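You operate a simulated robot arm through the tools that you are given. There is no shell and no other tool. Be economical: measure what you need, move in short steps, check, and stop when the job is done.

Carry out the task below with a simulated robot arm. There is one attempt and no reset: what you move stays moved.

TASK
Clamp the ochre block, brush oil size over its top and lay the silver leaf on it.
Fine: stop up to it, black knob at TIGHT; yellow brush, leave the blue brush; the size must be tacky; brush and sheet go back; the pot stays put.

It is judged by the outcome, as a careful person would: the job done as asked, and still so three seconds after it is handed in. It fails if anything else is knocked over, pushed out of place, dropped, spilled or broken.

THE ROBOT
A 6-joint arm with a two-finger parallel gripper, fixed in place. Base frame: the origin is at the foot of the arm, x ahead of it, y to its left, z up. Lengths are in cm, angles in rad, forces in N, time in s.
Its first joint turns from -1.152 to 1.152 rad. Payload 2.9 kg.
Tool frame: the origin (TCP) lies between the finger pads and is the grasp point; the fingertips stand 3 cm ahead of it; z points along the fingers, y is the line along which they close. The gripper opens to 11 cm. The fingers are 2 cm wide and 1 cm thick; the gripper's body (4.8 by 11.2 cm) begins 5.5 cm behind the TCP.
Orientation is told as [roll, pitch, yaw] about the base's x, y, z axes, in that order, counted from this pose: with the fingers straight down and closing along the base's y, the tool's x points along the base's -x, its y along +y and its z along -z.

THE INTERFACE
- The arm moves only by the tool drive_tool. Its argument "moves" is a list of rows, each a list of 7 numbers: the shift along the tool's x, y, z in cm, then the turn, a rotation vector about the tool's x, y, z in rad, then the gripper command, from -1 (fully open) to 1 (shut), values between in proportion. In form: [[dx, dy, dz, rx, ry, rz, claw], ...]. A call has 1 to 10 rows; each row is the pose to reach, as a shift and turn from the pose commanded when the call began, along the tool's axes at that moment. A row lasts 0.2 s, in which the tool goes at most 5 cm and 0.15 rad; a call with a longer step from one row to the next is refused whole, and so is a gripper value outside its range. A pose out of reach is approached as far as the arm can. The call stops where the force on the tool passes 40 N (or 10 N more than at its start, if that is more) or the arm is blocked; 0.2 s more then pass. The fingers move at their own pace (about 10.8 cm/s each) and stop on an object; they squeeze with about 21 N. The grip force told is the motor's: it shows also when the fingers shut on nothing. Time passes only in rows, and 0.2 s behind the last, so rows that repeat a pose let the fingers close. It gives the time, the measured TCP pose, the force on the tool (base axes), the opening and the grip force at its end, in the units of the frame above (readings bear some noise), and new pictures: "show" is both (left out), scene, wrist or none.
- Cameras (640 x 400 px; columns grow to the right, rows downward): "scene" is fixed at [7.03, 42.26, 141.11]; the picture's right is [-0.84, -0.53, 0.00], its down [-0.16, 0.25, -0.95] and it looks along [0.51, -0.81, -0.30] (base axes); focal length 314 px, centre (320, 200). "wrist" rides on the gripper at [-3.6, 0, -5.7] in the tool frame; the picture's right is [0.00, -1.00, 0.00], its down [0.97, 0.00, -0.24] and it looks along [0.24, 0.00, 0.97] (tool axes); focal length 218 px, centre (320, 200).
- measure_at(camera, pixels): for up to 12 pixels [column, row] of the newest picture of that camera ("zoom" is the newest enlarged one), the place [x, y, z] in the base frame of the surface seen there, good to about 0.2 cm. No time passes.
- zoom(camera, box): a new picture of the part [left, top, right, bottom] of that camera's present view, enlarged. No time passes.
- close_job(): hands the job in; it is judged then, once.

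Work in short steps. Measure before you move; look again where a grasp or a placing could have gone wrong, and mend it. You have 80 turns and 120 pictures in all, those below and enlarged ones among them. Open the gripper and draw the arm clear of the work before you hand the job in, unless the task says otherwise; then end with one line.

The tools are called after "Request:" as a command line: name --pt "numbers of a row" for each row, then --argument value for the rest, lists and objects as JSON in quotes. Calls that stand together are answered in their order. drive_tool: Moves the arm, as the interface text tells. Its arguments: {"type":"object","properties":{"moves":{"type":"array"},"show":{"type":"string","enum":["both","scene","wrist","none"]}},"required":["moves"]} The other tools are called the same way: measure_at (camera, pixels) gives the place of the surface under pixels of a picture; zoom (camera, box) takes an enlarged picture of a part of a camera's view; close_job () hands the job in.

At the start:

```text
time_s: 0.0
eef_pos: [37.74, -8.78, 128.2]
tcp_rot: [0.0, -0.003, -0.001]
force: [-0.6, 0.5, 0.3]
grip_width: 10.96
finger_force: 0.0
```

scene: 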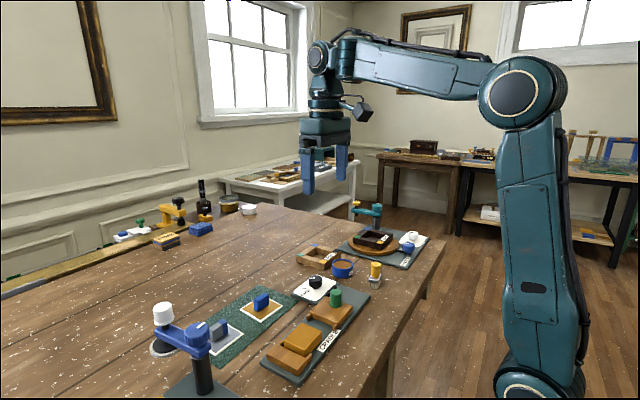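
wrist: 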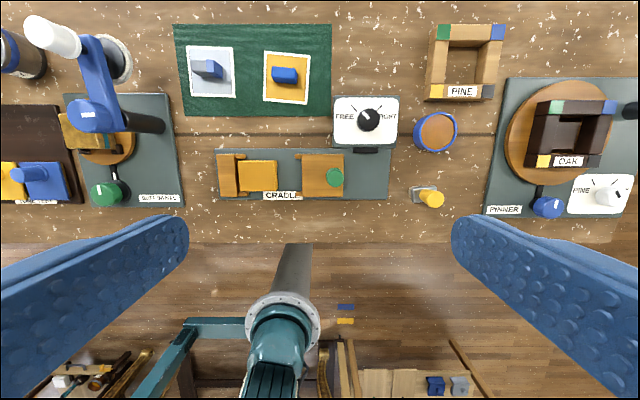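

I'll look closely at the work area first: the cradle, the leaf sheets, the knob and the pot.

Request:
zoom --camera "wrist" --box '[160, 10, 480, 220]'

Request:
zoom --camera "scene" --box '[140, 180, 460, 400]'

Request:
zoom --camera "wrist" --box '[0, 10, 200, 220]'

Request:
zoom --camera "scene" --box '[90, 170, 270, 270]'

```text
1.90 times, centred on (320, 115) of wrist
```

zoom: 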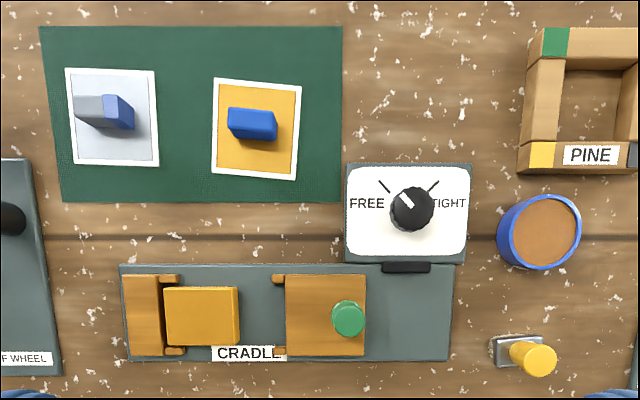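

```text
1.82 times, centred on (300, 290) of scene
```

zoom: 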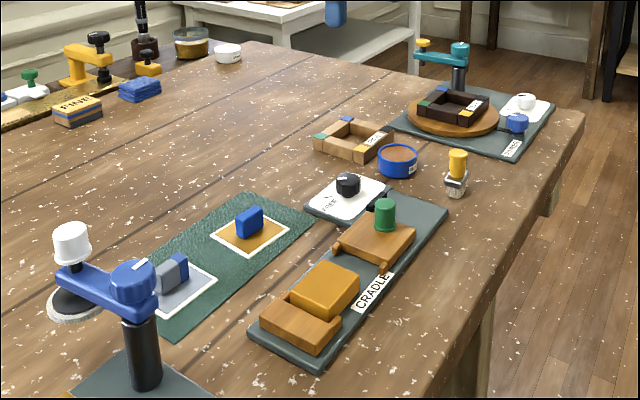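

```text
1.90 times, centred on (100, 115) of wrist
```

zoom: 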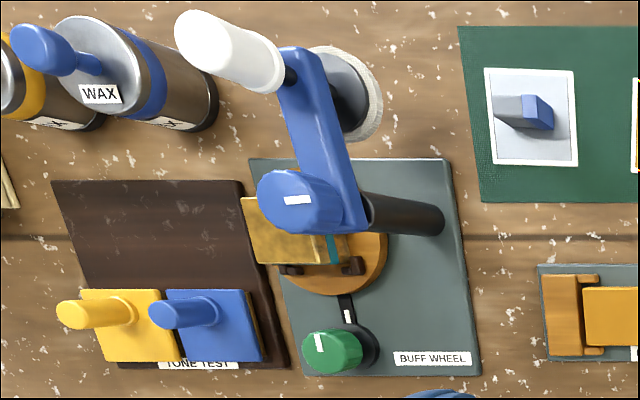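

```text
3.56 times, centred on (180, 220) of scene
```

zoom: 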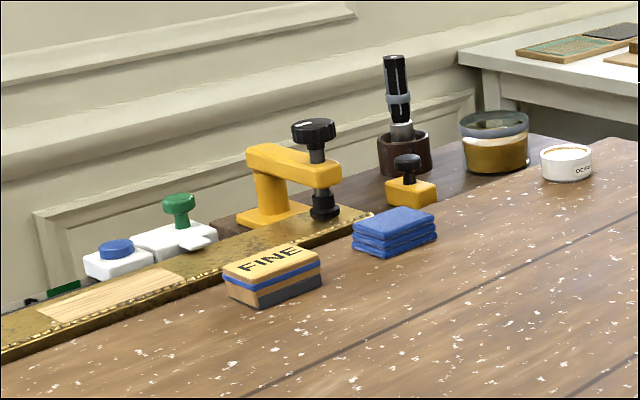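

Next I'll read the pot labels and look for the blue brush and the rest of the bench.

Request:
zoom --camera "scene" --box '[290, 225, 450, 325]'

Request:
zoom --camera "wrist" --box '[400, 10, 640, 230]'

Request:
measure_at --camera "wrist" --pixels '[[258, 175], [228, 175], [310, 175], [334, 176], [368, 119], [437, 132], [418, 124], [431, 198], [418, 194], [285, 75], [208, 69], [205, 85]]'

Request:
measure_at --camera "scene" --pixels '[[376, 265], [374, 283], [335, 295], [315, 282], [303, 340], [285, 357], [329, 315], [262, 300], [343, 265], [216, 331], [222, 340], [342, 275]]'

```text
4.00 times, centred on (370, 275) of scene
```

zoom: 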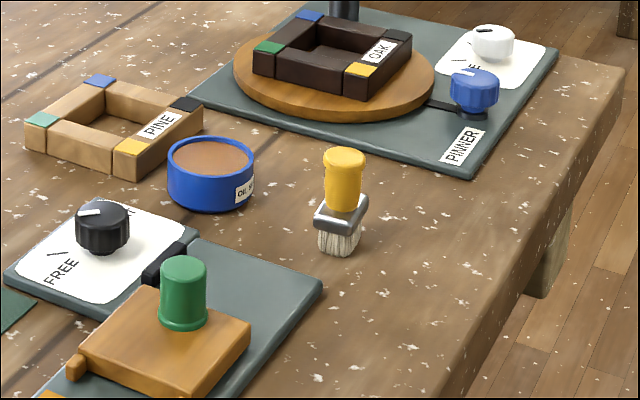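

```text
1.82 times, centred on (520, 120) of wrist
```

zoom: 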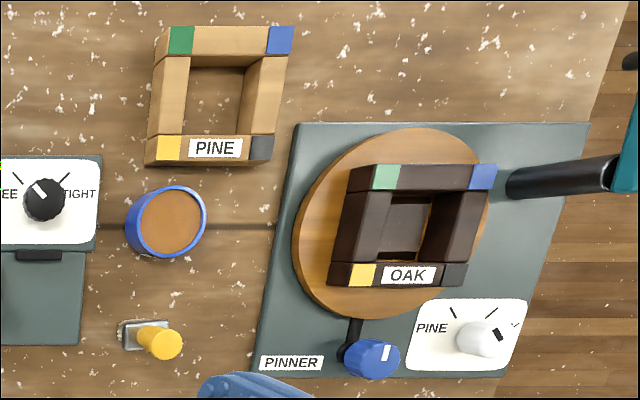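

```text
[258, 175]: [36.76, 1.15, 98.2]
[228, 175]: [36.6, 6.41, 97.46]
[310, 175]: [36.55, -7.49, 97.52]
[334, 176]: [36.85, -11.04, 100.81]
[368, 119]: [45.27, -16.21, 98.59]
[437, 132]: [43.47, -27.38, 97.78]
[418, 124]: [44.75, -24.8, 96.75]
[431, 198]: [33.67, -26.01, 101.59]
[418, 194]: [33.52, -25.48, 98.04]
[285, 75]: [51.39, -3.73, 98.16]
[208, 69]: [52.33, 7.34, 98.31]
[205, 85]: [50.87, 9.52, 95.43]
```

```text
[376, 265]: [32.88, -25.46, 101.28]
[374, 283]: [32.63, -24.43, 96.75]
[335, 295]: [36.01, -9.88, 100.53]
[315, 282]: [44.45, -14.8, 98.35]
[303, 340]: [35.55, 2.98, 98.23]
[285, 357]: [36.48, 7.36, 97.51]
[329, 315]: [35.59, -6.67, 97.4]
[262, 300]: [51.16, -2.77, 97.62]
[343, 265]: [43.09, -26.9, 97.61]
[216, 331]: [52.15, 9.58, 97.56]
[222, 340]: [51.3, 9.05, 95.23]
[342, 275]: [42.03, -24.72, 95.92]
```

Request:
measure_at --camera "wrist" --pixels '[[400, 60], [200, 130], [150, 60], [400, 165], [375, 185], [310, 160], [245, 100], [350, 140], [382, 128], [404, 185], [281, 197], [300, 60]]'

Request:
zoom --camera "scene" --box '[230, 300, 390, 400]'

Request:
zoom --camera "scene" --box '[140, 280, 300, 380]'

Request:
zoom --camera "wrist" --box '[330, 85, 410, 155]'

```text
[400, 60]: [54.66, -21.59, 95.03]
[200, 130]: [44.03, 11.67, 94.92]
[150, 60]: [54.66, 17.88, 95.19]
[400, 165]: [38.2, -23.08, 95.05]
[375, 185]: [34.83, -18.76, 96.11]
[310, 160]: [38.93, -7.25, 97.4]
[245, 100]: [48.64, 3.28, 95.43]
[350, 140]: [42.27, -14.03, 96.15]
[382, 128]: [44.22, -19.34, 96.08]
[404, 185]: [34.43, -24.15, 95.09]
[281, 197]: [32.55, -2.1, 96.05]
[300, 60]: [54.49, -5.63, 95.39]
```

```text
4.00 times, centred on (310, 350) of scene
```

zoom: 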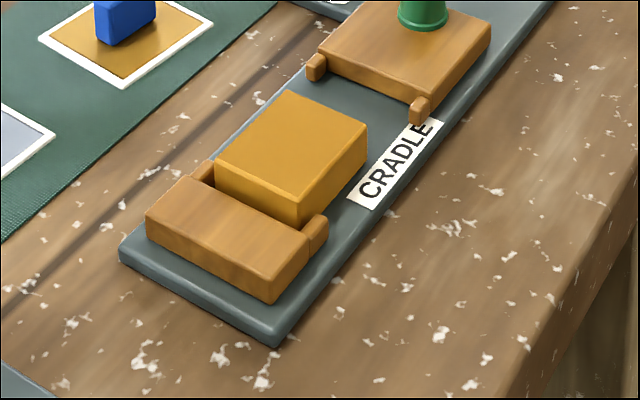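

```text
4.00 times, centred on (220, 330) of scene
```

zoom: 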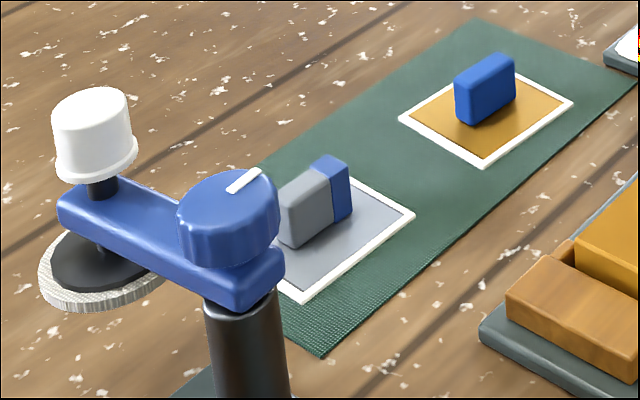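

```text
5.71 times, centred on (370, 120) of wrist
```

zoom: 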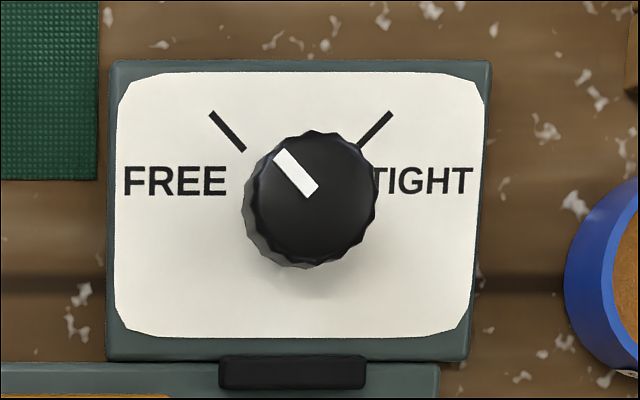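

The table here is at z ≈ 95. I'll lower the arm over the cradle to measure the block, the stop and the knob from closer.

Request:
drive_tool --pt "0 0 5 0 0 0 -1" --pt "0 0 10 0 0 0 -1" --pt "0 0 14 0 0 0 -1" --pt "0 0 14 0 0 0 -1" --show "both"

```text
time_s: 1.0
eef_pos: [37.84, -8.44, 114.31]
tcp_rot: [0.0, 0.001, -0.001]
force: [0.1, -0.5, 0.4]
grip_width: 10.97
finger_force: 0.1
```

scene: 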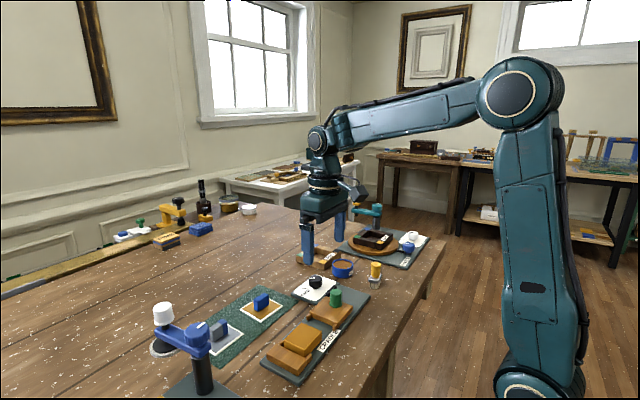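
wrist: 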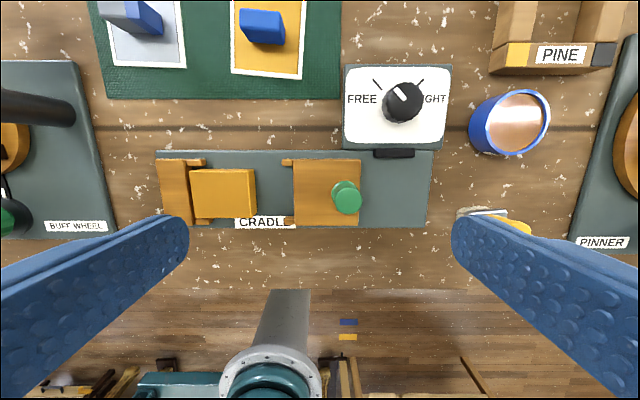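

Request:
measure_at --camera "wrist" --pixels '[[194, 172], [251, 172], [197, 214], [254, 214], [287, 162], [290, 220], [357, 165], [357, 222], [344, 190], [361, 205], [402, 100], [280, 190]]'

Request:
measure_at --camera "wrist" --pixels '[[475, 126], [548, 112], [506, 92], [510, 152], [512, 120], [505, 226], [470, 211], [245, 15], [282, 40], [395, 83], [405, 116], [420, 98]]'

Request:
zoom --camera "wrist" --box '[260, 60, 460, 240]'

```text
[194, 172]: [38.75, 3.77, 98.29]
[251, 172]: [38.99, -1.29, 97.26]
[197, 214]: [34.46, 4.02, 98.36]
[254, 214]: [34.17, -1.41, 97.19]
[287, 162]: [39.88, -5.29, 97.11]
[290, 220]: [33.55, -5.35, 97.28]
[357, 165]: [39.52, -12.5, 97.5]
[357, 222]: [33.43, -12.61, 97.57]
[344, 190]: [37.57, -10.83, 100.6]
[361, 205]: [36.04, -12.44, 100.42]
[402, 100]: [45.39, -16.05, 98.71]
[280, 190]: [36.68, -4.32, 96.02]
```

```text
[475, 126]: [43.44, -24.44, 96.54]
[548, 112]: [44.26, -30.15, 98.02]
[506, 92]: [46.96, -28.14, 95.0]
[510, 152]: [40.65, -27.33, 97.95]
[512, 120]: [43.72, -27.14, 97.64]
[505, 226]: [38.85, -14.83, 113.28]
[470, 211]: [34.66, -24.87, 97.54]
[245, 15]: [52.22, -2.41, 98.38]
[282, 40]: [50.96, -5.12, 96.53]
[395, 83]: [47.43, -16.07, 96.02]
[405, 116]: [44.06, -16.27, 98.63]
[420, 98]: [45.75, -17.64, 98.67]
```

```text
2.22 times, centred on (360, 150) of wrist
```

zoom: 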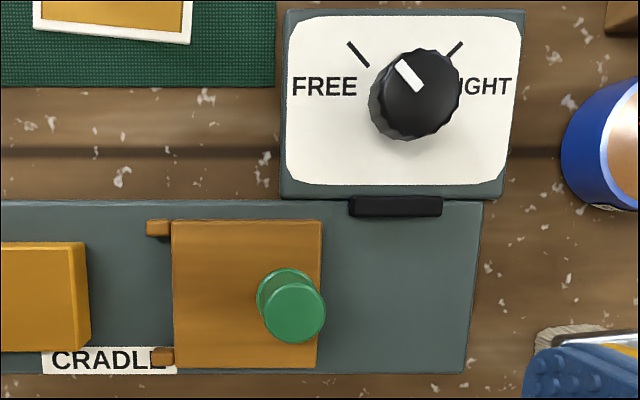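

The block spans y −1.3…3.9 and x 34.2…38.9. The stop's front is at y ≈ −6, and its green knob is at about (36.6, −11.3) with its top at 100.6. I'll come down over the green knob.

Request:
drive_tool --pt "1.2 -2.7 4 0 0 0 -1" --pt "1.2 -2.7 8 0 0 0 0" --pt "1.2 -2.7 11 0 0 0 0" --pt "1.2 -2.7 12.8 0 0 0 0" --pt "1.2 -2.7 12.8 0 0 0 0" --show "both"

```text
time_s: 2.2
eef_pos: [36.54, -11.56, 101.55]
tcp_rot: [0.0, 0.001, -0.001]
force: [0.0, 0.5, 0.3]
grip_width: 5.51
finger_force: 0.0
```

scene: 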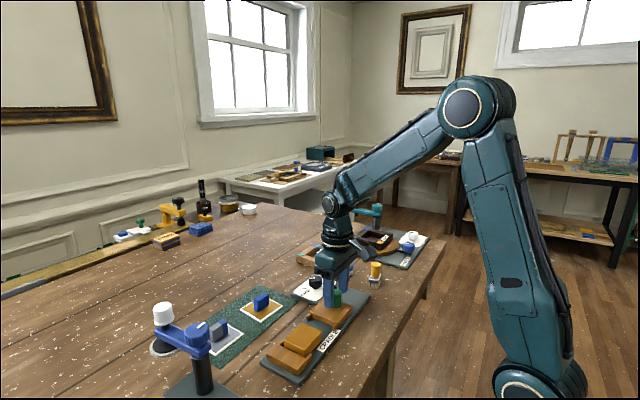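
wrist: 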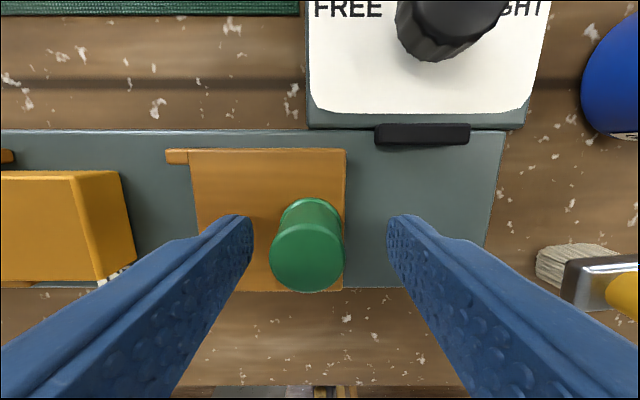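

The knob sits between the fingers (309, 250). I'll close on it and slide the stop towards the block.

Request:
drive_tool --pt "0 0.2 0.2 0 0 0 1" --pt "0 0.3 0.2 0 0 0 1" --pt "0 0.3 0.2 0 0 0 1" --pt "0 1.0 0.2 0 0 0 1" --pt "0 1.8 0.2 0 0 0 1" --pt "0 2.6 0.2 0 0 0 1" --pt "0 3.4 0.2 0 0 0 1" --pt "0 4.0 0.2 0 0 0 1" --pt "0 4.4 0.2 0 0 0 1" --show "both"

```text
time_s: 4.2
eef_pos: [36.65, -7.1, 101.34]
tcp_rot: [-0.001, -0.003, -0.001]
force: [-4.3, -1.8, 34.8]
grip_width: 2.49
finger_force: 45.0
```

scene: 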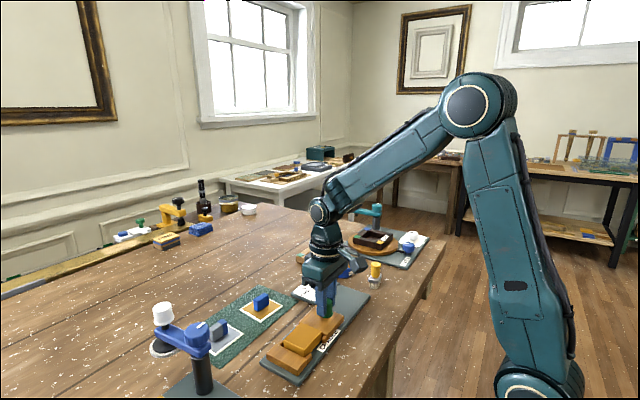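
wrist: 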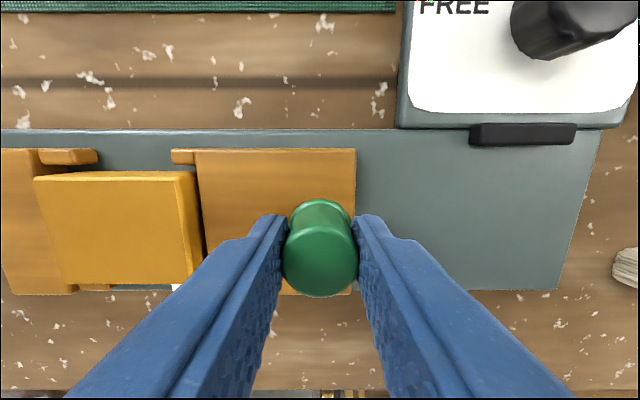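

The stop is nearly against the block, with a gap around (200, 240). I'll ease the z load and push on a little in fine steps.

Request:
drive_tool --pt "0 0 -0.2 0 0 0 1" --pt "0 0.15 -0.2 0 0 0 1" --pt "0 0.3 -0.2 0 0 0 1" --pt "0 0.45 -0.2 0 0 0 1" --show "wrist"

Request:
zoom --camera "scene" --box '[240, 280, 380, 390]'

```text
time_s: 5.2
eef_pos: [36.5, -6.47, 101.17]
tcp_rot: [-0.001, 0.002, 0.0]
force: [8.3, -1.0, -11.7]
grip_width: 2.49
finger_force: 45.4
```

wrist: 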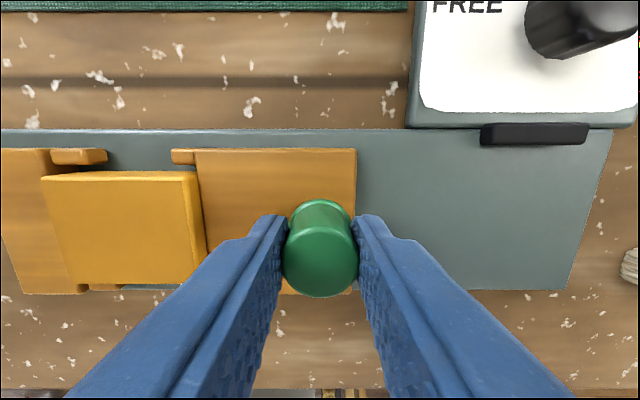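

```text
3.64 times, centred on (310, 335) of scene
```

zoom: 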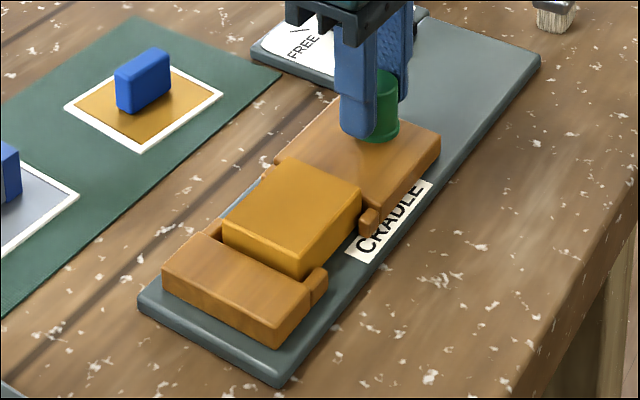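

There's no y-force yet, so I'll keep pushing in small steps until it rises.

Request:
drive_tool --pt "0 0.15 -0.05 0 0 0 1" --pt "0 0.3 -0.05 0 0 0 1" --pt "0 0.3 -0.05 0 0 0 1" --show "wrist"

Request:
zoom --camera "wrist" --box '[0, 120, 360, 310]'

```text
time_s: 6.0
eef_pos: [36.58, -6.31, 101.23]
tcp_rot: [0.002, 0.006, 0.0]
force: [11.0, -0.4, -36.3]
grip_width: 2.5
finger_force: 45.5
```

wrist: 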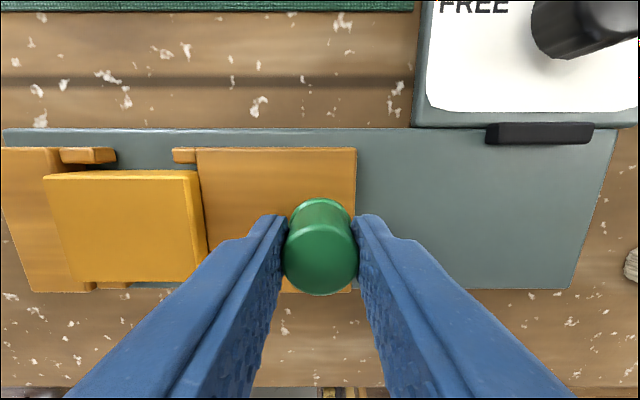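

```text
1.78 times, centred on (180, 215) of wrist
```

zoom: 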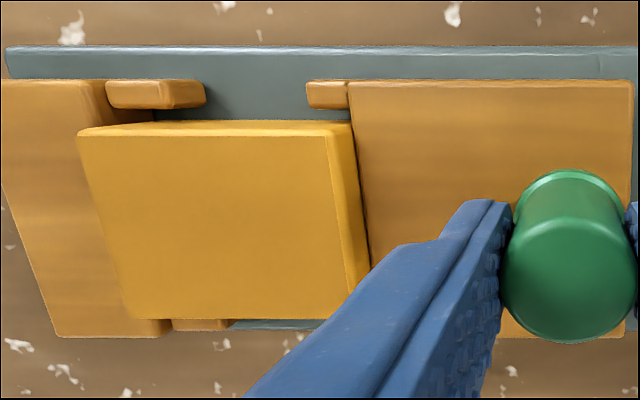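

The block now moves with the stop, so it's in contact. I'll release the upward pull and push until the block seats against the fixed jaw.

Request:
drive_tool --pt "0 0 0.12 0 0 0 1" --pt "0 0.12 0.12 0 0 0 1" --pt "0 0.24 0.12 0 0 0 1" --pt "0 0.36 0.12 0 0 0 1" --pt "0 0.36 0.12 0 0 0 1" --show "wrist"

Request:
zoom --camera "wrist" --box '[0, 120, 360, 310]'

```text
time_s: 7.2
eef_pos: [36.46, -6.02, 101.31]
tcp_rot: [-0.001, 0.001, -0.002]
force: [-8.3, -7.5, -3.4]
grip_width: 2.5
finger_force: 45.0
```

wrist: 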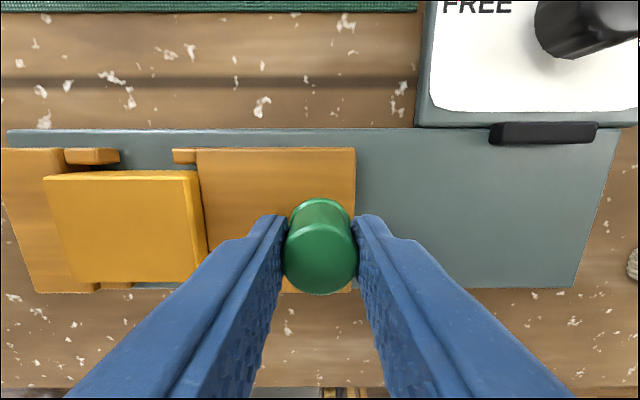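

```text
1.78 times, centred on (180, 215) of wrist
```

zoom: 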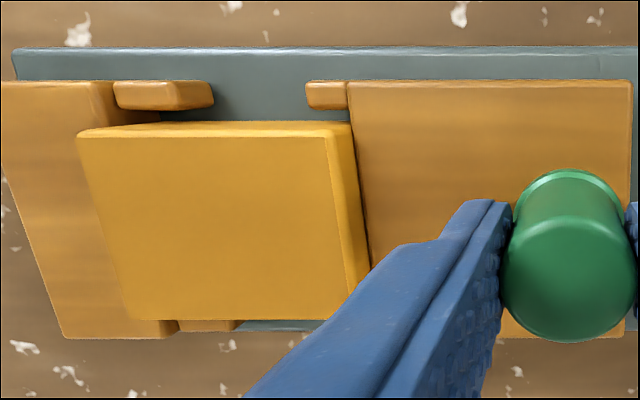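

Request:
drive_tool --pt "0 0.1 0 0 0 0 1" --pt "0 0.2 0 0 0 0 1" --pt "0 0.2 0 0 0 0 1" --show "wrist"

```text
time_s: 8.0
eef_pos: [36.62, -6.04, 101.25]
tcp_rot: [-0.005, -0.002, -0.007]
force: [-10.9, -27.9, 0.9]
grip_width: 2.51
finger_force: 45.1
```

wrist: 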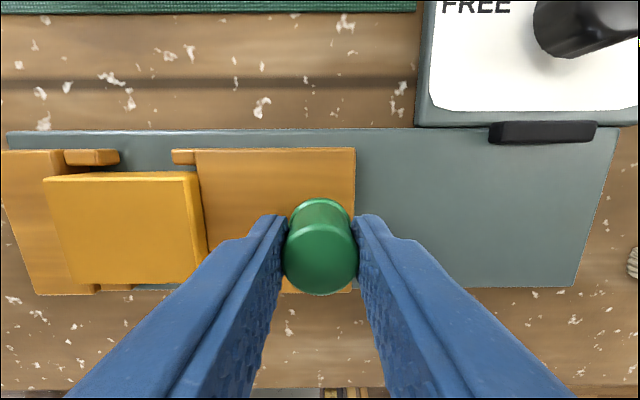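

The stop is seated (−28 N in y). I'll back off the load, open, rise and move above the black knob.

Request:
drive_tool --pt "0 -0.17 0 0 0 0 1" --pt "0 -0.17 0 0 0 0 0.2" --pt "0 -0.17 0 0 0 0 0.2" --pt "0 -0.17 -4 0 0 0 0" --pt "0 -0.17 -7 0 0 0 0" --pt "-3 -3 -8 0 0 -0.15 0" --pt "-6 -6 -8 0 0 -0.3 0" --pt "-8.8 -8.8 -8 0 0 -0.45 0" --pt "-8.8 -10.1 -8 0 0 -0.6 0" --pt "-8.8 -10.1 -8 0 0 -0.75 0" --show "both"

```text
time_s: 10.2
eef_pos: [45.26, -15.86, 109.28]
tcp_rot: [0.0, 0.0, 0.752]
force: [0.9, -0.1, 0.7]
grip_width: 5.48
finger_force: 0.0
```

scene: 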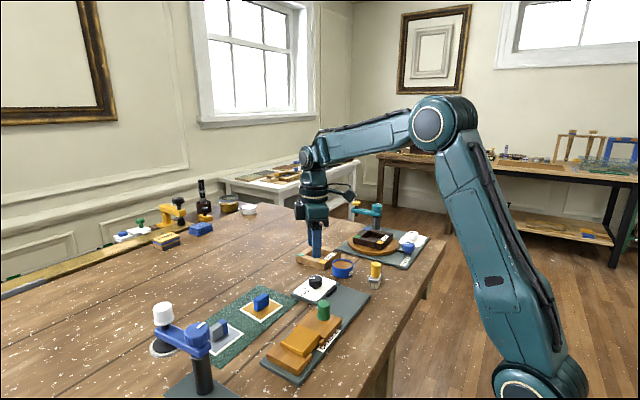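
wrist: 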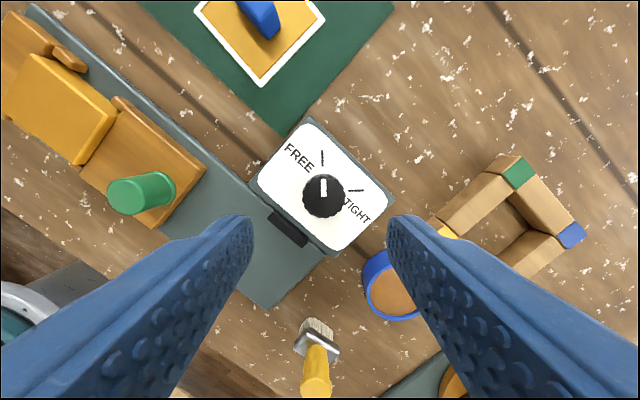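

Request:
measure_at --camera "wrist" --pixels '[[323, 198], [306, 196], [342, 197], [323, 213], [324, 180], [341, 204], [317, 352], [318, 325], [318, 342], [395, 290]]'

Request:
zoom --camera "wrist" --box '[240, 110, 400, 260]'

```text
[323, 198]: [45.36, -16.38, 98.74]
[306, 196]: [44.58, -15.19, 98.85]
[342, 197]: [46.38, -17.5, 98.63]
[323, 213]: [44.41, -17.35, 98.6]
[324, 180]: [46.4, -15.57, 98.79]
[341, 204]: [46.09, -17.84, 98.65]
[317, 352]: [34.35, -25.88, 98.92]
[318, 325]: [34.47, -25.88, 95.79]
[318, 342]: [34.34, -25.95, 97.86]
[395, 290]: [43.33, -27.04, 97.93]
```

```text
2.67 times, centred on (320, 185) of wrist
```

zoom: 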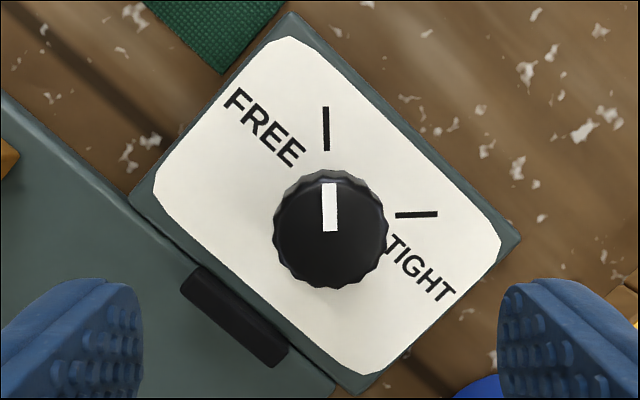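

The knob is centred at (45.4, −16.4) with its top at 98.7, and the pointer is at FREE. I'll descend and grip it.

Request:
drive_tool --pt "0.18 -0.35 4 0 0 0 0" --pt "0.18 -0.35 8 0 0 0 0" --pt "0.18 -0.35 9.6 0 0 0 0" --pt "0.18 -0.35 9.6 0 0 0 1" --pt "0.18 -0.35 9.6 0 0 0 1" --pt "0.18 -0.35 9.6 0 0 0 1" --show "wrist"

```text
time_s: 11.6
eef_pos: [45.29, -16.24, 99.7]
tcp_rot: [0.001, 0.0, 0.754]
force: [-12.5, 11.5, 1.8]
grip_width: 3.35
finger_force: 44.5
```

wrist: 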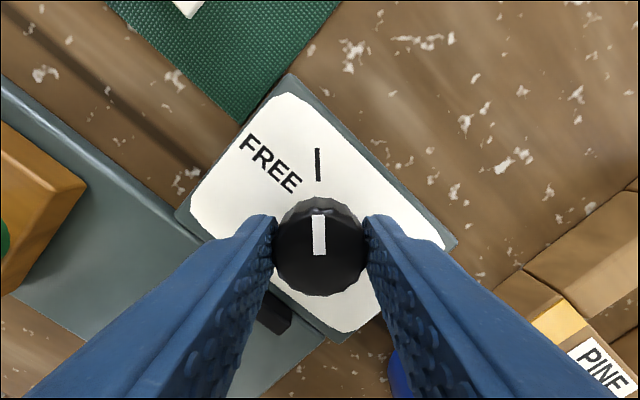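

The knob is gripped. I'll turn it clockwise (+rz) towards TIGHT.

Request:
drive_tool --pt "0 0.08 0 0 0 0.15 1" --pt "0 0.08 0 0 0 0.3 1" --pt "0 0.08 0 0 0 0.45 1" --pt "0 0.08 0 0 0 0.6 1" --pt "0 0.08 0 0 0 0.75 1" --pt "0 0.08 0 0 0 0.9 1" --pt "0 0.08 0 0 0 1.05 1" --pt "0 0.08 0 0 0 1.2 1" --pt "0 0.08 0 0 0 1.35 1" --pt "0 0.08 0 0 0 1.5 1" --show "wrist"

```text
time_s: 13.8
eef_pos: [45.28, -16.37, 99.69]
tcp_rot: [-0.001, -0.001, -0.755]
force: [-14.7, -15.5, -13.3]
grip_width: 3.35
finger_force: 45.0
```

wrist: 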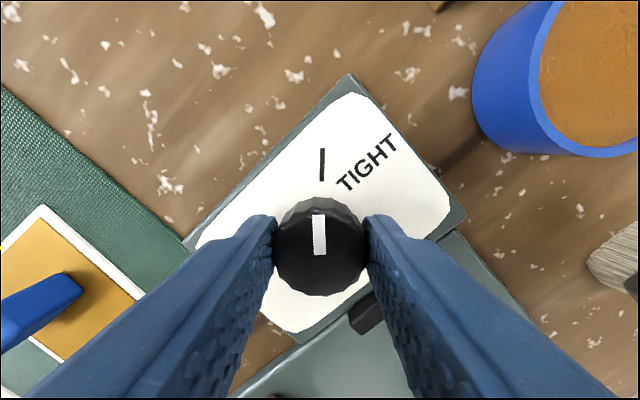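

The pointer is nearly on the TIGHT mark at (322, 164). I'll turn it a touch more, then release and rise to check.

Request:
drive_tool --pt "0 0 0 0 0 0.07 1" --pt "0 0 0 0 0 0.07 1" --pt "0 0 0 0 0 0.07 0" --pt "0 0 0 0 0 0.07 0" --pt "0 0 -4 0 0 0.07 0" --pt "0 0 -8 0 0 0.07 0" --pt "0 0 -10 0 0 0.07 0" --show "both"

Request:
zoom --camera "wrist" --box '[220, 110, 420, 260]'

Request:
zoom --camera "scene" --box '[240, 260, 400, 380]'

```text
time_s: 15.4
eef_pos: [45.34, -16.2, 109.72]
tcp_rot: [-0.001, -0.002, -0.821]
force: [-0.1, -0.5, 0.5]
grip_width: 5.5
finger_force: 0.1
```

scene: 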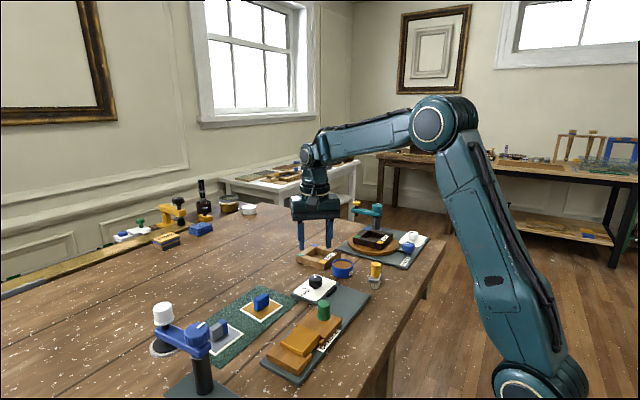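
wrist: 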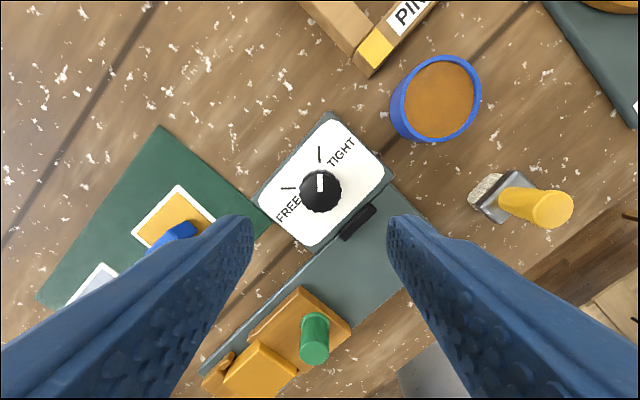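

```text
2.67 times, centred on (320, 185) of wrist
```

zoom: 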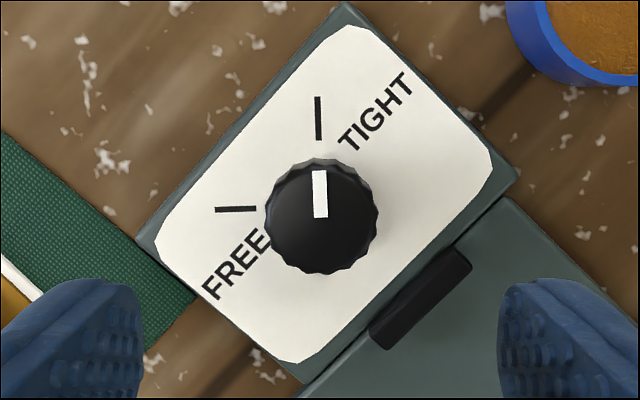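

```text
3.33 times, centred on (320, 320) of scene
```

zoom: 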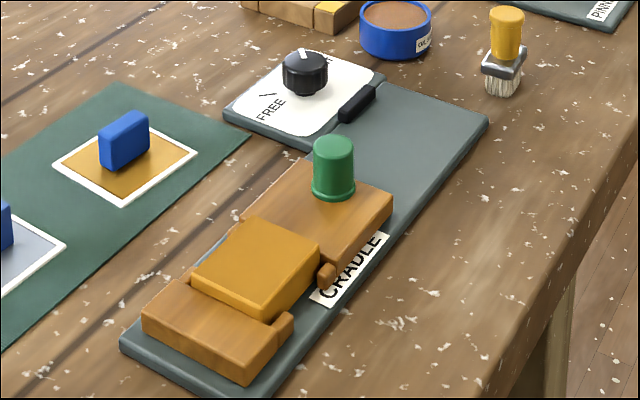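

The pointer is on TIGHT and the block is clamped. Next I'll move above the yellow brush at (34.3, −25.9), with yaw back to 0.

Request:
drive_tool --pt "0.1 -2.5 0 0 0 -0.14 0" --pt "0.2 -5 0 0 0 -0.28 0" --pt "0.3 -7.5 0 0 0 -0.42 0" --pt "0.4 -10 0 0 0 -0.56 0" --pt "0.5 -12.5 0 0 0 -0.7 0" --pt "0.6 -14.7 0 0 0 -0.82 0" --pt "0.6 -14.7 0 0 0 -0.82 0" --show "both"

Request:
zoom --camera "wrist" --box '[220, 110, 420, 260]'

```text
time_s: 17.0
eef_pos: [34.29, -25.84, 109.65]
tcp_rot: [-0.001, 0.003, 0.001]
force: [-0.3, 0.6, 0.5]
grip_width: 5.48
finger_force: 0.2
```

scene: 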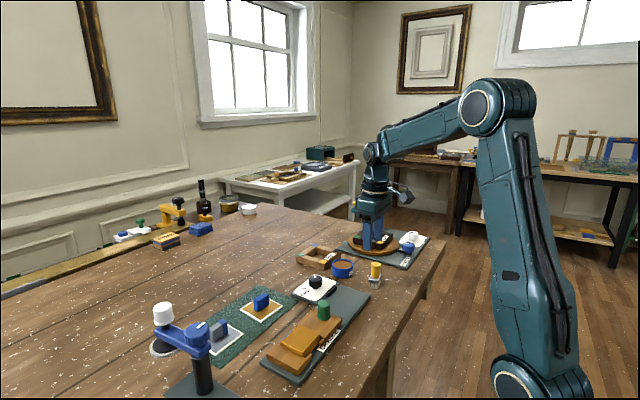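
wrist: 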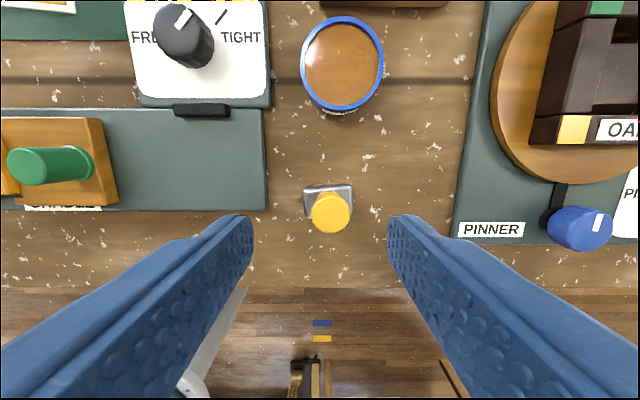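

```text
2.67 times, centred on (320, 185) of wrist
```

zoom: 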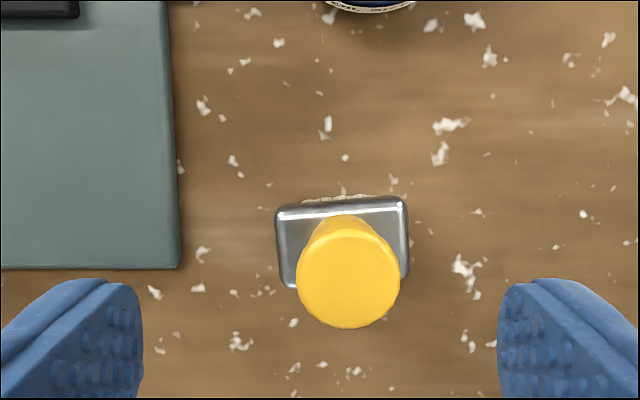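

Request:
measure_at --camera "wrist" --pixels '[[330, 213], [313, 210], [349, 210], [330, 229], [306, 190], [351, 188], [342, 65], [340, 20], [342, 104], [301, 60], [383, 60]]'

Request:
measure_at --camera "scene" --pixels '[[376, 263], [376, 271], [375, 278], [374, 286]]'

Request:
zoom --camera "scene" --box '[325, 245, 405, 300]'

```text
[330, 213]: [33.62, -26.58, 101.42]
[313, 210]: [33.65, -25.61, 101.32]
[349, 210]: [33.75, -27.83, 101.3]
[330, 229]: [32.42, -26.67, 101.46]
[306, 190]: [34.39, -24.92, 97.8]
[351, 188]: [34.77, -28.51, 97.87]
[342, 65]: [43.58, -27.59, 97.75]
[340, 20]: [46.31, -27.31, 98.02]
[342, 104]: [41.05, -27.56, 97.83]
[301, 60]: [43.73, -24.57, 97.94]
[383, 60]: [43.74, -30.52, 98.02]
```

```text
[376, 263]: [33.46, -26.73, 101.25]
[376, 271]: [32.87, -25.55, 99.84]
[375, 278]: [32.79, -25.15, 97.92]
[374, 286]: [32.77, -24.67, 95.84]
```

```text
7.27 times, centred on (365, 272) of scene
```

zoom: 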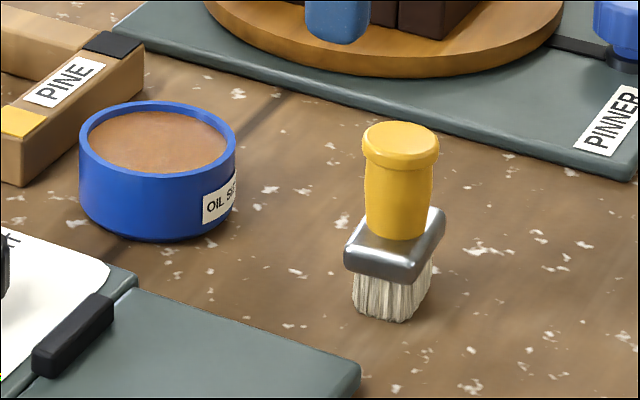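

The blue pot is labelled OIL SIZE. The brush handle is centred at about (33.6, −26.7) with its top at 101.4. I'll descend and grip the handle above the ferrule.

Request:
drive_tool --pt "0.7 -0.85 4 0 0 0 0" --pt "0.7 -0.85 7 0 0 0 0" --pt "0.7 -0.85 8.2 0 0 0 0" --pt "0.7 -0.85 8.2 0 0 0 0.3" --pt "0.7 -0.85 8.2 0 0 0 0.6" --pt "0.7 -0.85 8.2 0 0 0 1" --pt "0.7 -0.85 8.2 0 0 0 1" --show "both"

Request:
zoom --camera "scene" --box '[325, 235, 405, 300]'

```text
time_s: 18.6
eef_pos: [33.78, -26.75, 101.5]
tcp_rot: [-0.001, 0.0, 0.0]
force: [-0.5, 0.3, 0.0]
grip_width: 2.28
finger_force: 21.4
```

scene: 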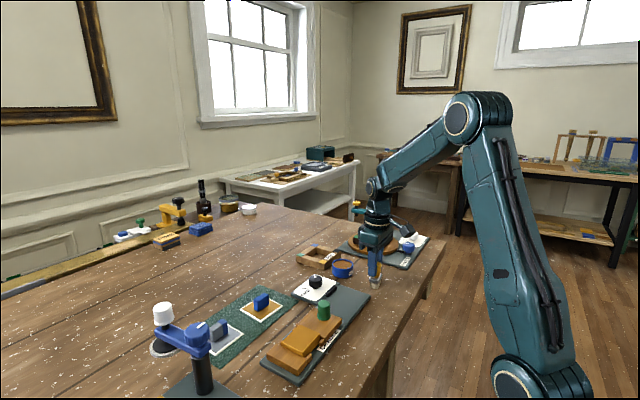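
wrist: 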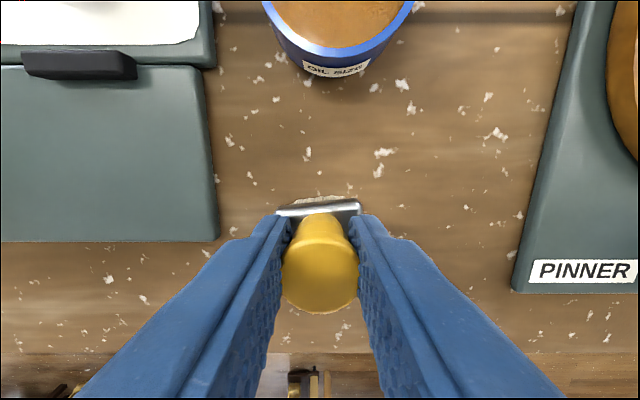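

```text
6.15 times, centred on (365, 268) of scene
```

zoom: 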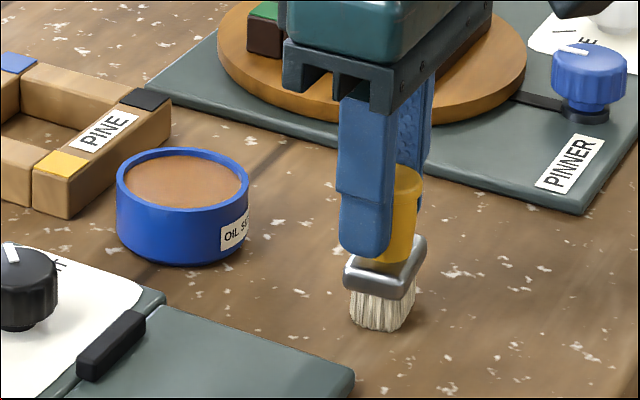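

The brush is gripped. I'll lift it, carry it over the pot centre (43.7, −27.5) and look before dipping.

Request:
drive_tool --pt "0 0 -3 0 0 0 1" --pt "0 0 -5.5 0 0 0 1" --pt "-4 -0.3 -5.5 0 0 0 1" --pt "-8 -0.6 -5.5 0 0 0 1" --pt "-10.1 -0.8 -5.5 0 0 0 1" --pt "-10.1 -0.8 -5.5 0 0 0 1" --show "both"

Request:
zoom --camera "scene" --box '[300, 220, 400, 300]'

```text
time_s: 20.0
eef_pos: [43.66, -27.46, 107.04]
tcp_rot: [0.0, -0.001, 0.0]
force: [-0.1, -0.5, -1.3]
grip_width: 2.28
finger_force: 20.5
```

scene: 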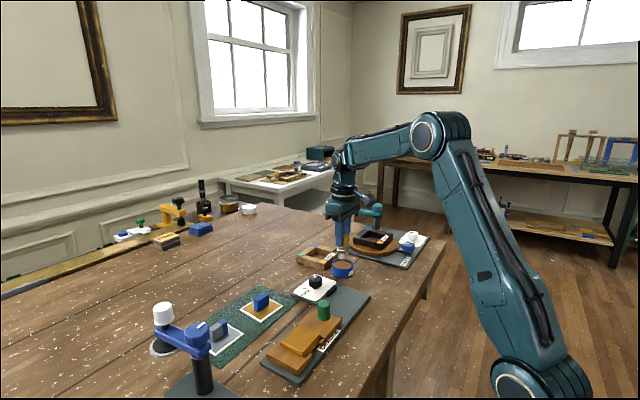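
wrist: 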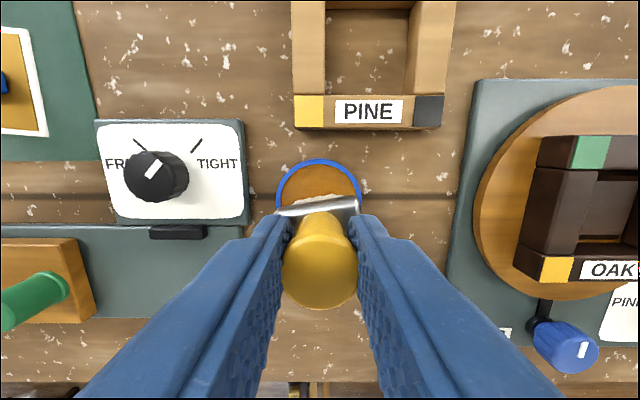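

```text
5.00 times, centred on (350, 260) of scene
```

zoom: 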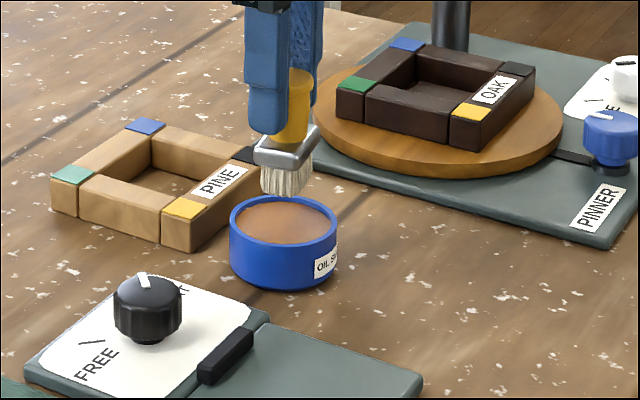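

It's centred over the pot. I'll dip the bristles about 0.5 cm under the surface (97.75), then lift.

Request:
drive_tool --pt "0 0 2 0 0 0 1" --pt "0 0 2.7 0 0 0 1" --pt "0 0 3.0 0 0 0 1" --pt "0 0 3.3 0 0 0 1" --pt "0 0 3.3 0 0 0 1" --show "wrist"

Request:
zoom --camera "scene" --box '[300, 220, 400, 300]'

```text
time_s: 21.2
eef_pos: [43.72, -27.41, 103.79]
tcp_rot: [-0.001, -0.003, -0.001]
force: [2.6, 0.6, 17.0]
grip_width: 2.29
finger_force: 21.0
```

wrist: 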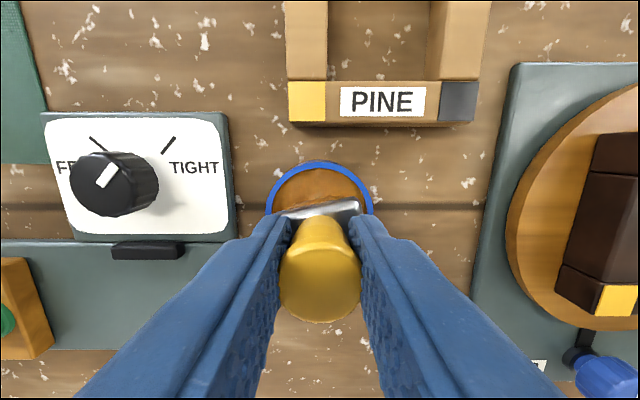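

```text
5.00 times, centred on (350, 260) of scene
```

zoom: 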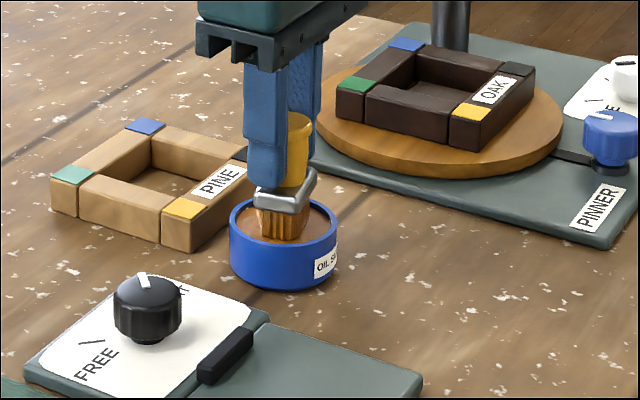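

The bristles took up size. I'll lift and carry it high over to the block.

Request:
drive_tool --pt "0 0 -2 0 0 0 1" --pt "0 0 -3 0 0 0 1" --pt "0 0 -7 0 0 0 1" --pt "1 4.5 -7 0 0 0 1" --pt "2 9 -7 0 0 0 1" --pt "3 13.5 -7 0 0 0 1" --pt "4.5 18 -7 0 0 0 1" --pt "6 22.5 -7 0 0 0 1" --pt "7.1 27 -7 0 0 0 1" --pt "7.1 29 -7 0 0 0 1" --show "both"

Request:
zoom --camera "scene" --box '[240, 270, 380, 380]'

Request:
measure_at --camera "wrist" --pixels '[[250, 240], [360, 195], [375, 215]]'

```text
time_s: 23.4
eef_pos: [36.54, 1.64, 110.8]
tcp_rot: [0.0, 0.0, 0.0]
force: [0.0, -0.9, -1.3]
grip_width: 2.28
finger_force: 20.6
```

scene: 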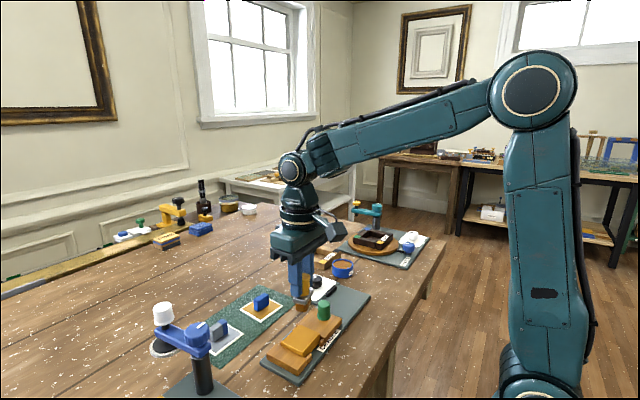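
wrist: 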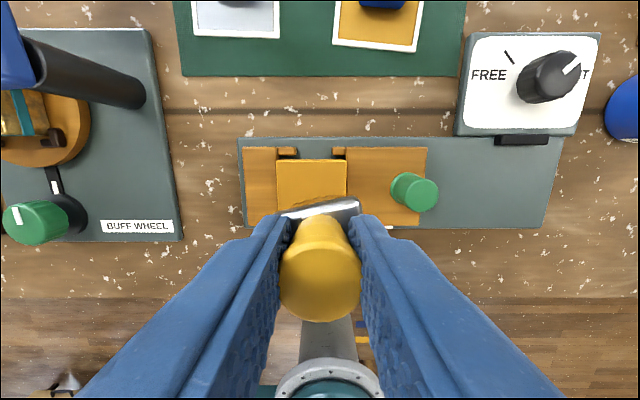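

```text
3.64 times, centred on (310, 325) of scene
```

zoom: 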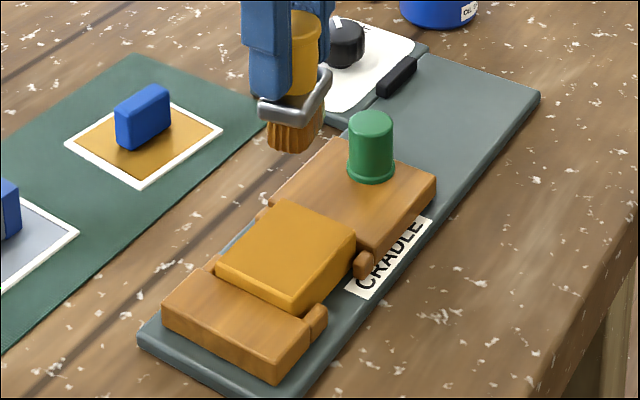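

```text
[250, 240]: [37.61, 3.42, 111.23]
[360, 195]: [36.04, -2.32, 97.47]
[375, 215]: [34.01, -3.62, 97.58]
```

Request:
measure_at --camera "zoom" --pixels '[[299, 207], [351, 238], [291, 303], [222, 262], [290, 250], [295, 145], [278, 150], [318, 130], [240, 300]]'

Request:
measure_at --camera "wrist" --pixels '[[280, 165], [343, 165], [279, 200], [343, 190], [310, 180]]'

```text
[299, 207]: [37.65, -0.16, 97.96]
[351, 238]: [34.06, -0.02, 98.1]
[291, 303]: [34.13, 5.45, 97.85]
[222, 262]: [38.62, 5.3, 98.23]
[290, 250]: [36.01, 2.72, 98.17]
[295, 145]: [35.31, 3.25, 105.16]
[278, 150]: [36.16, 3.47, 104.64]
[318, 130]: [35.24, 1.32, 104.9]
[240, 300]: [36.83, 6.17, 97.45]
```

```text
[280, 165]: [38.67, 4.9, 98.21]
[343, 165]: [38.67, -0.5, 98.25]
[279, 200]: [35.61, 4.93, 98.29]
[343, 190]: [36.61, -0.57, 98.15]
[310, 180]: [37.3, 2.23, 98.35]
```

The block top is x 33.9–38.9, y −0.6–5.2, z 98.25, and the brush tip is about 6.4 below the TCP. I'll brush serpentine strokes over the top with light pressure.

Request:
drive_tool --pt "1.75 -0.8 4 0 0 0 1" --pt "1.75 -0.8 6.45 0 0 0 1" --pt "0.2 -0.8 6.45 0 0 0 1" --pt "-1.45 -0.8 6.45 0 0 0 1" --pt "-1.45 0.7 6.45 0 0 0 1" --pt "0.2 0.7 6.45 0 0 0 1" --pt "1.75 0.7 6.45 0 0 0 1" --pt "1.75 2.2 6.45 0 0 0 1" --pt "0.2 2.2 6.45 0 0 0 1" --pt "-1.45 2.2 6.45 0 0 0 1" --show "both"

Request:
zoom --camera "scene" --box '[240, 270, 380, 380]'

```text
time_s: 25.6
eef_pos: [37.94, 3.83, 104.32]
tcp_rot: [0.001, 0.002, 0.0]
force: [-3.9, 1.0, 11.2]
grip_width: 2.28
finger_force: 21.0
```

scene: 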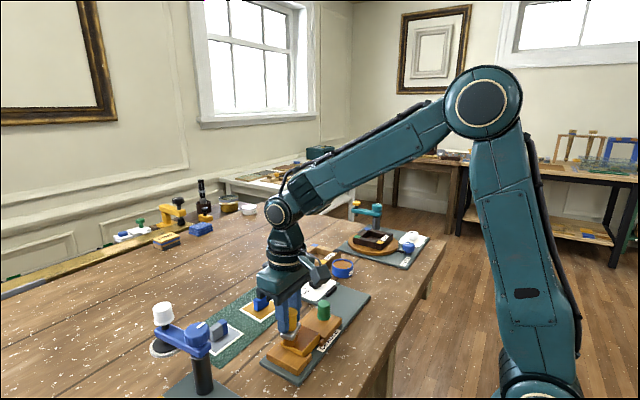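
wrist: 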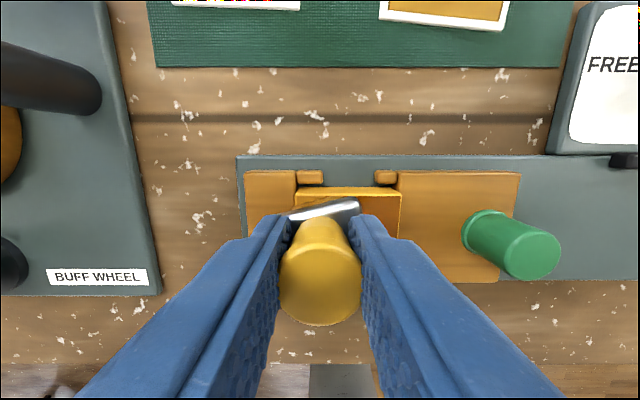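

```text
3.64 times, centred on (310, 325) of scene
```

zoom: 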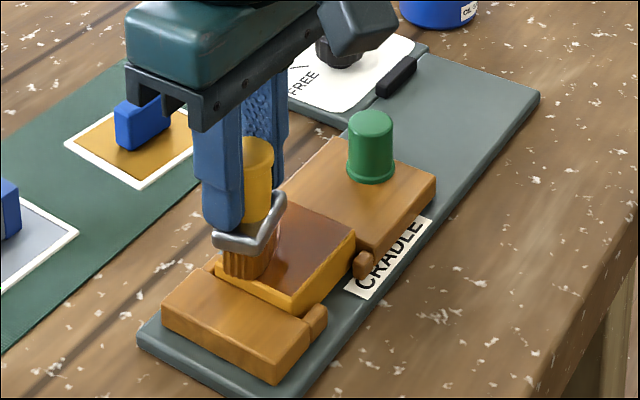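

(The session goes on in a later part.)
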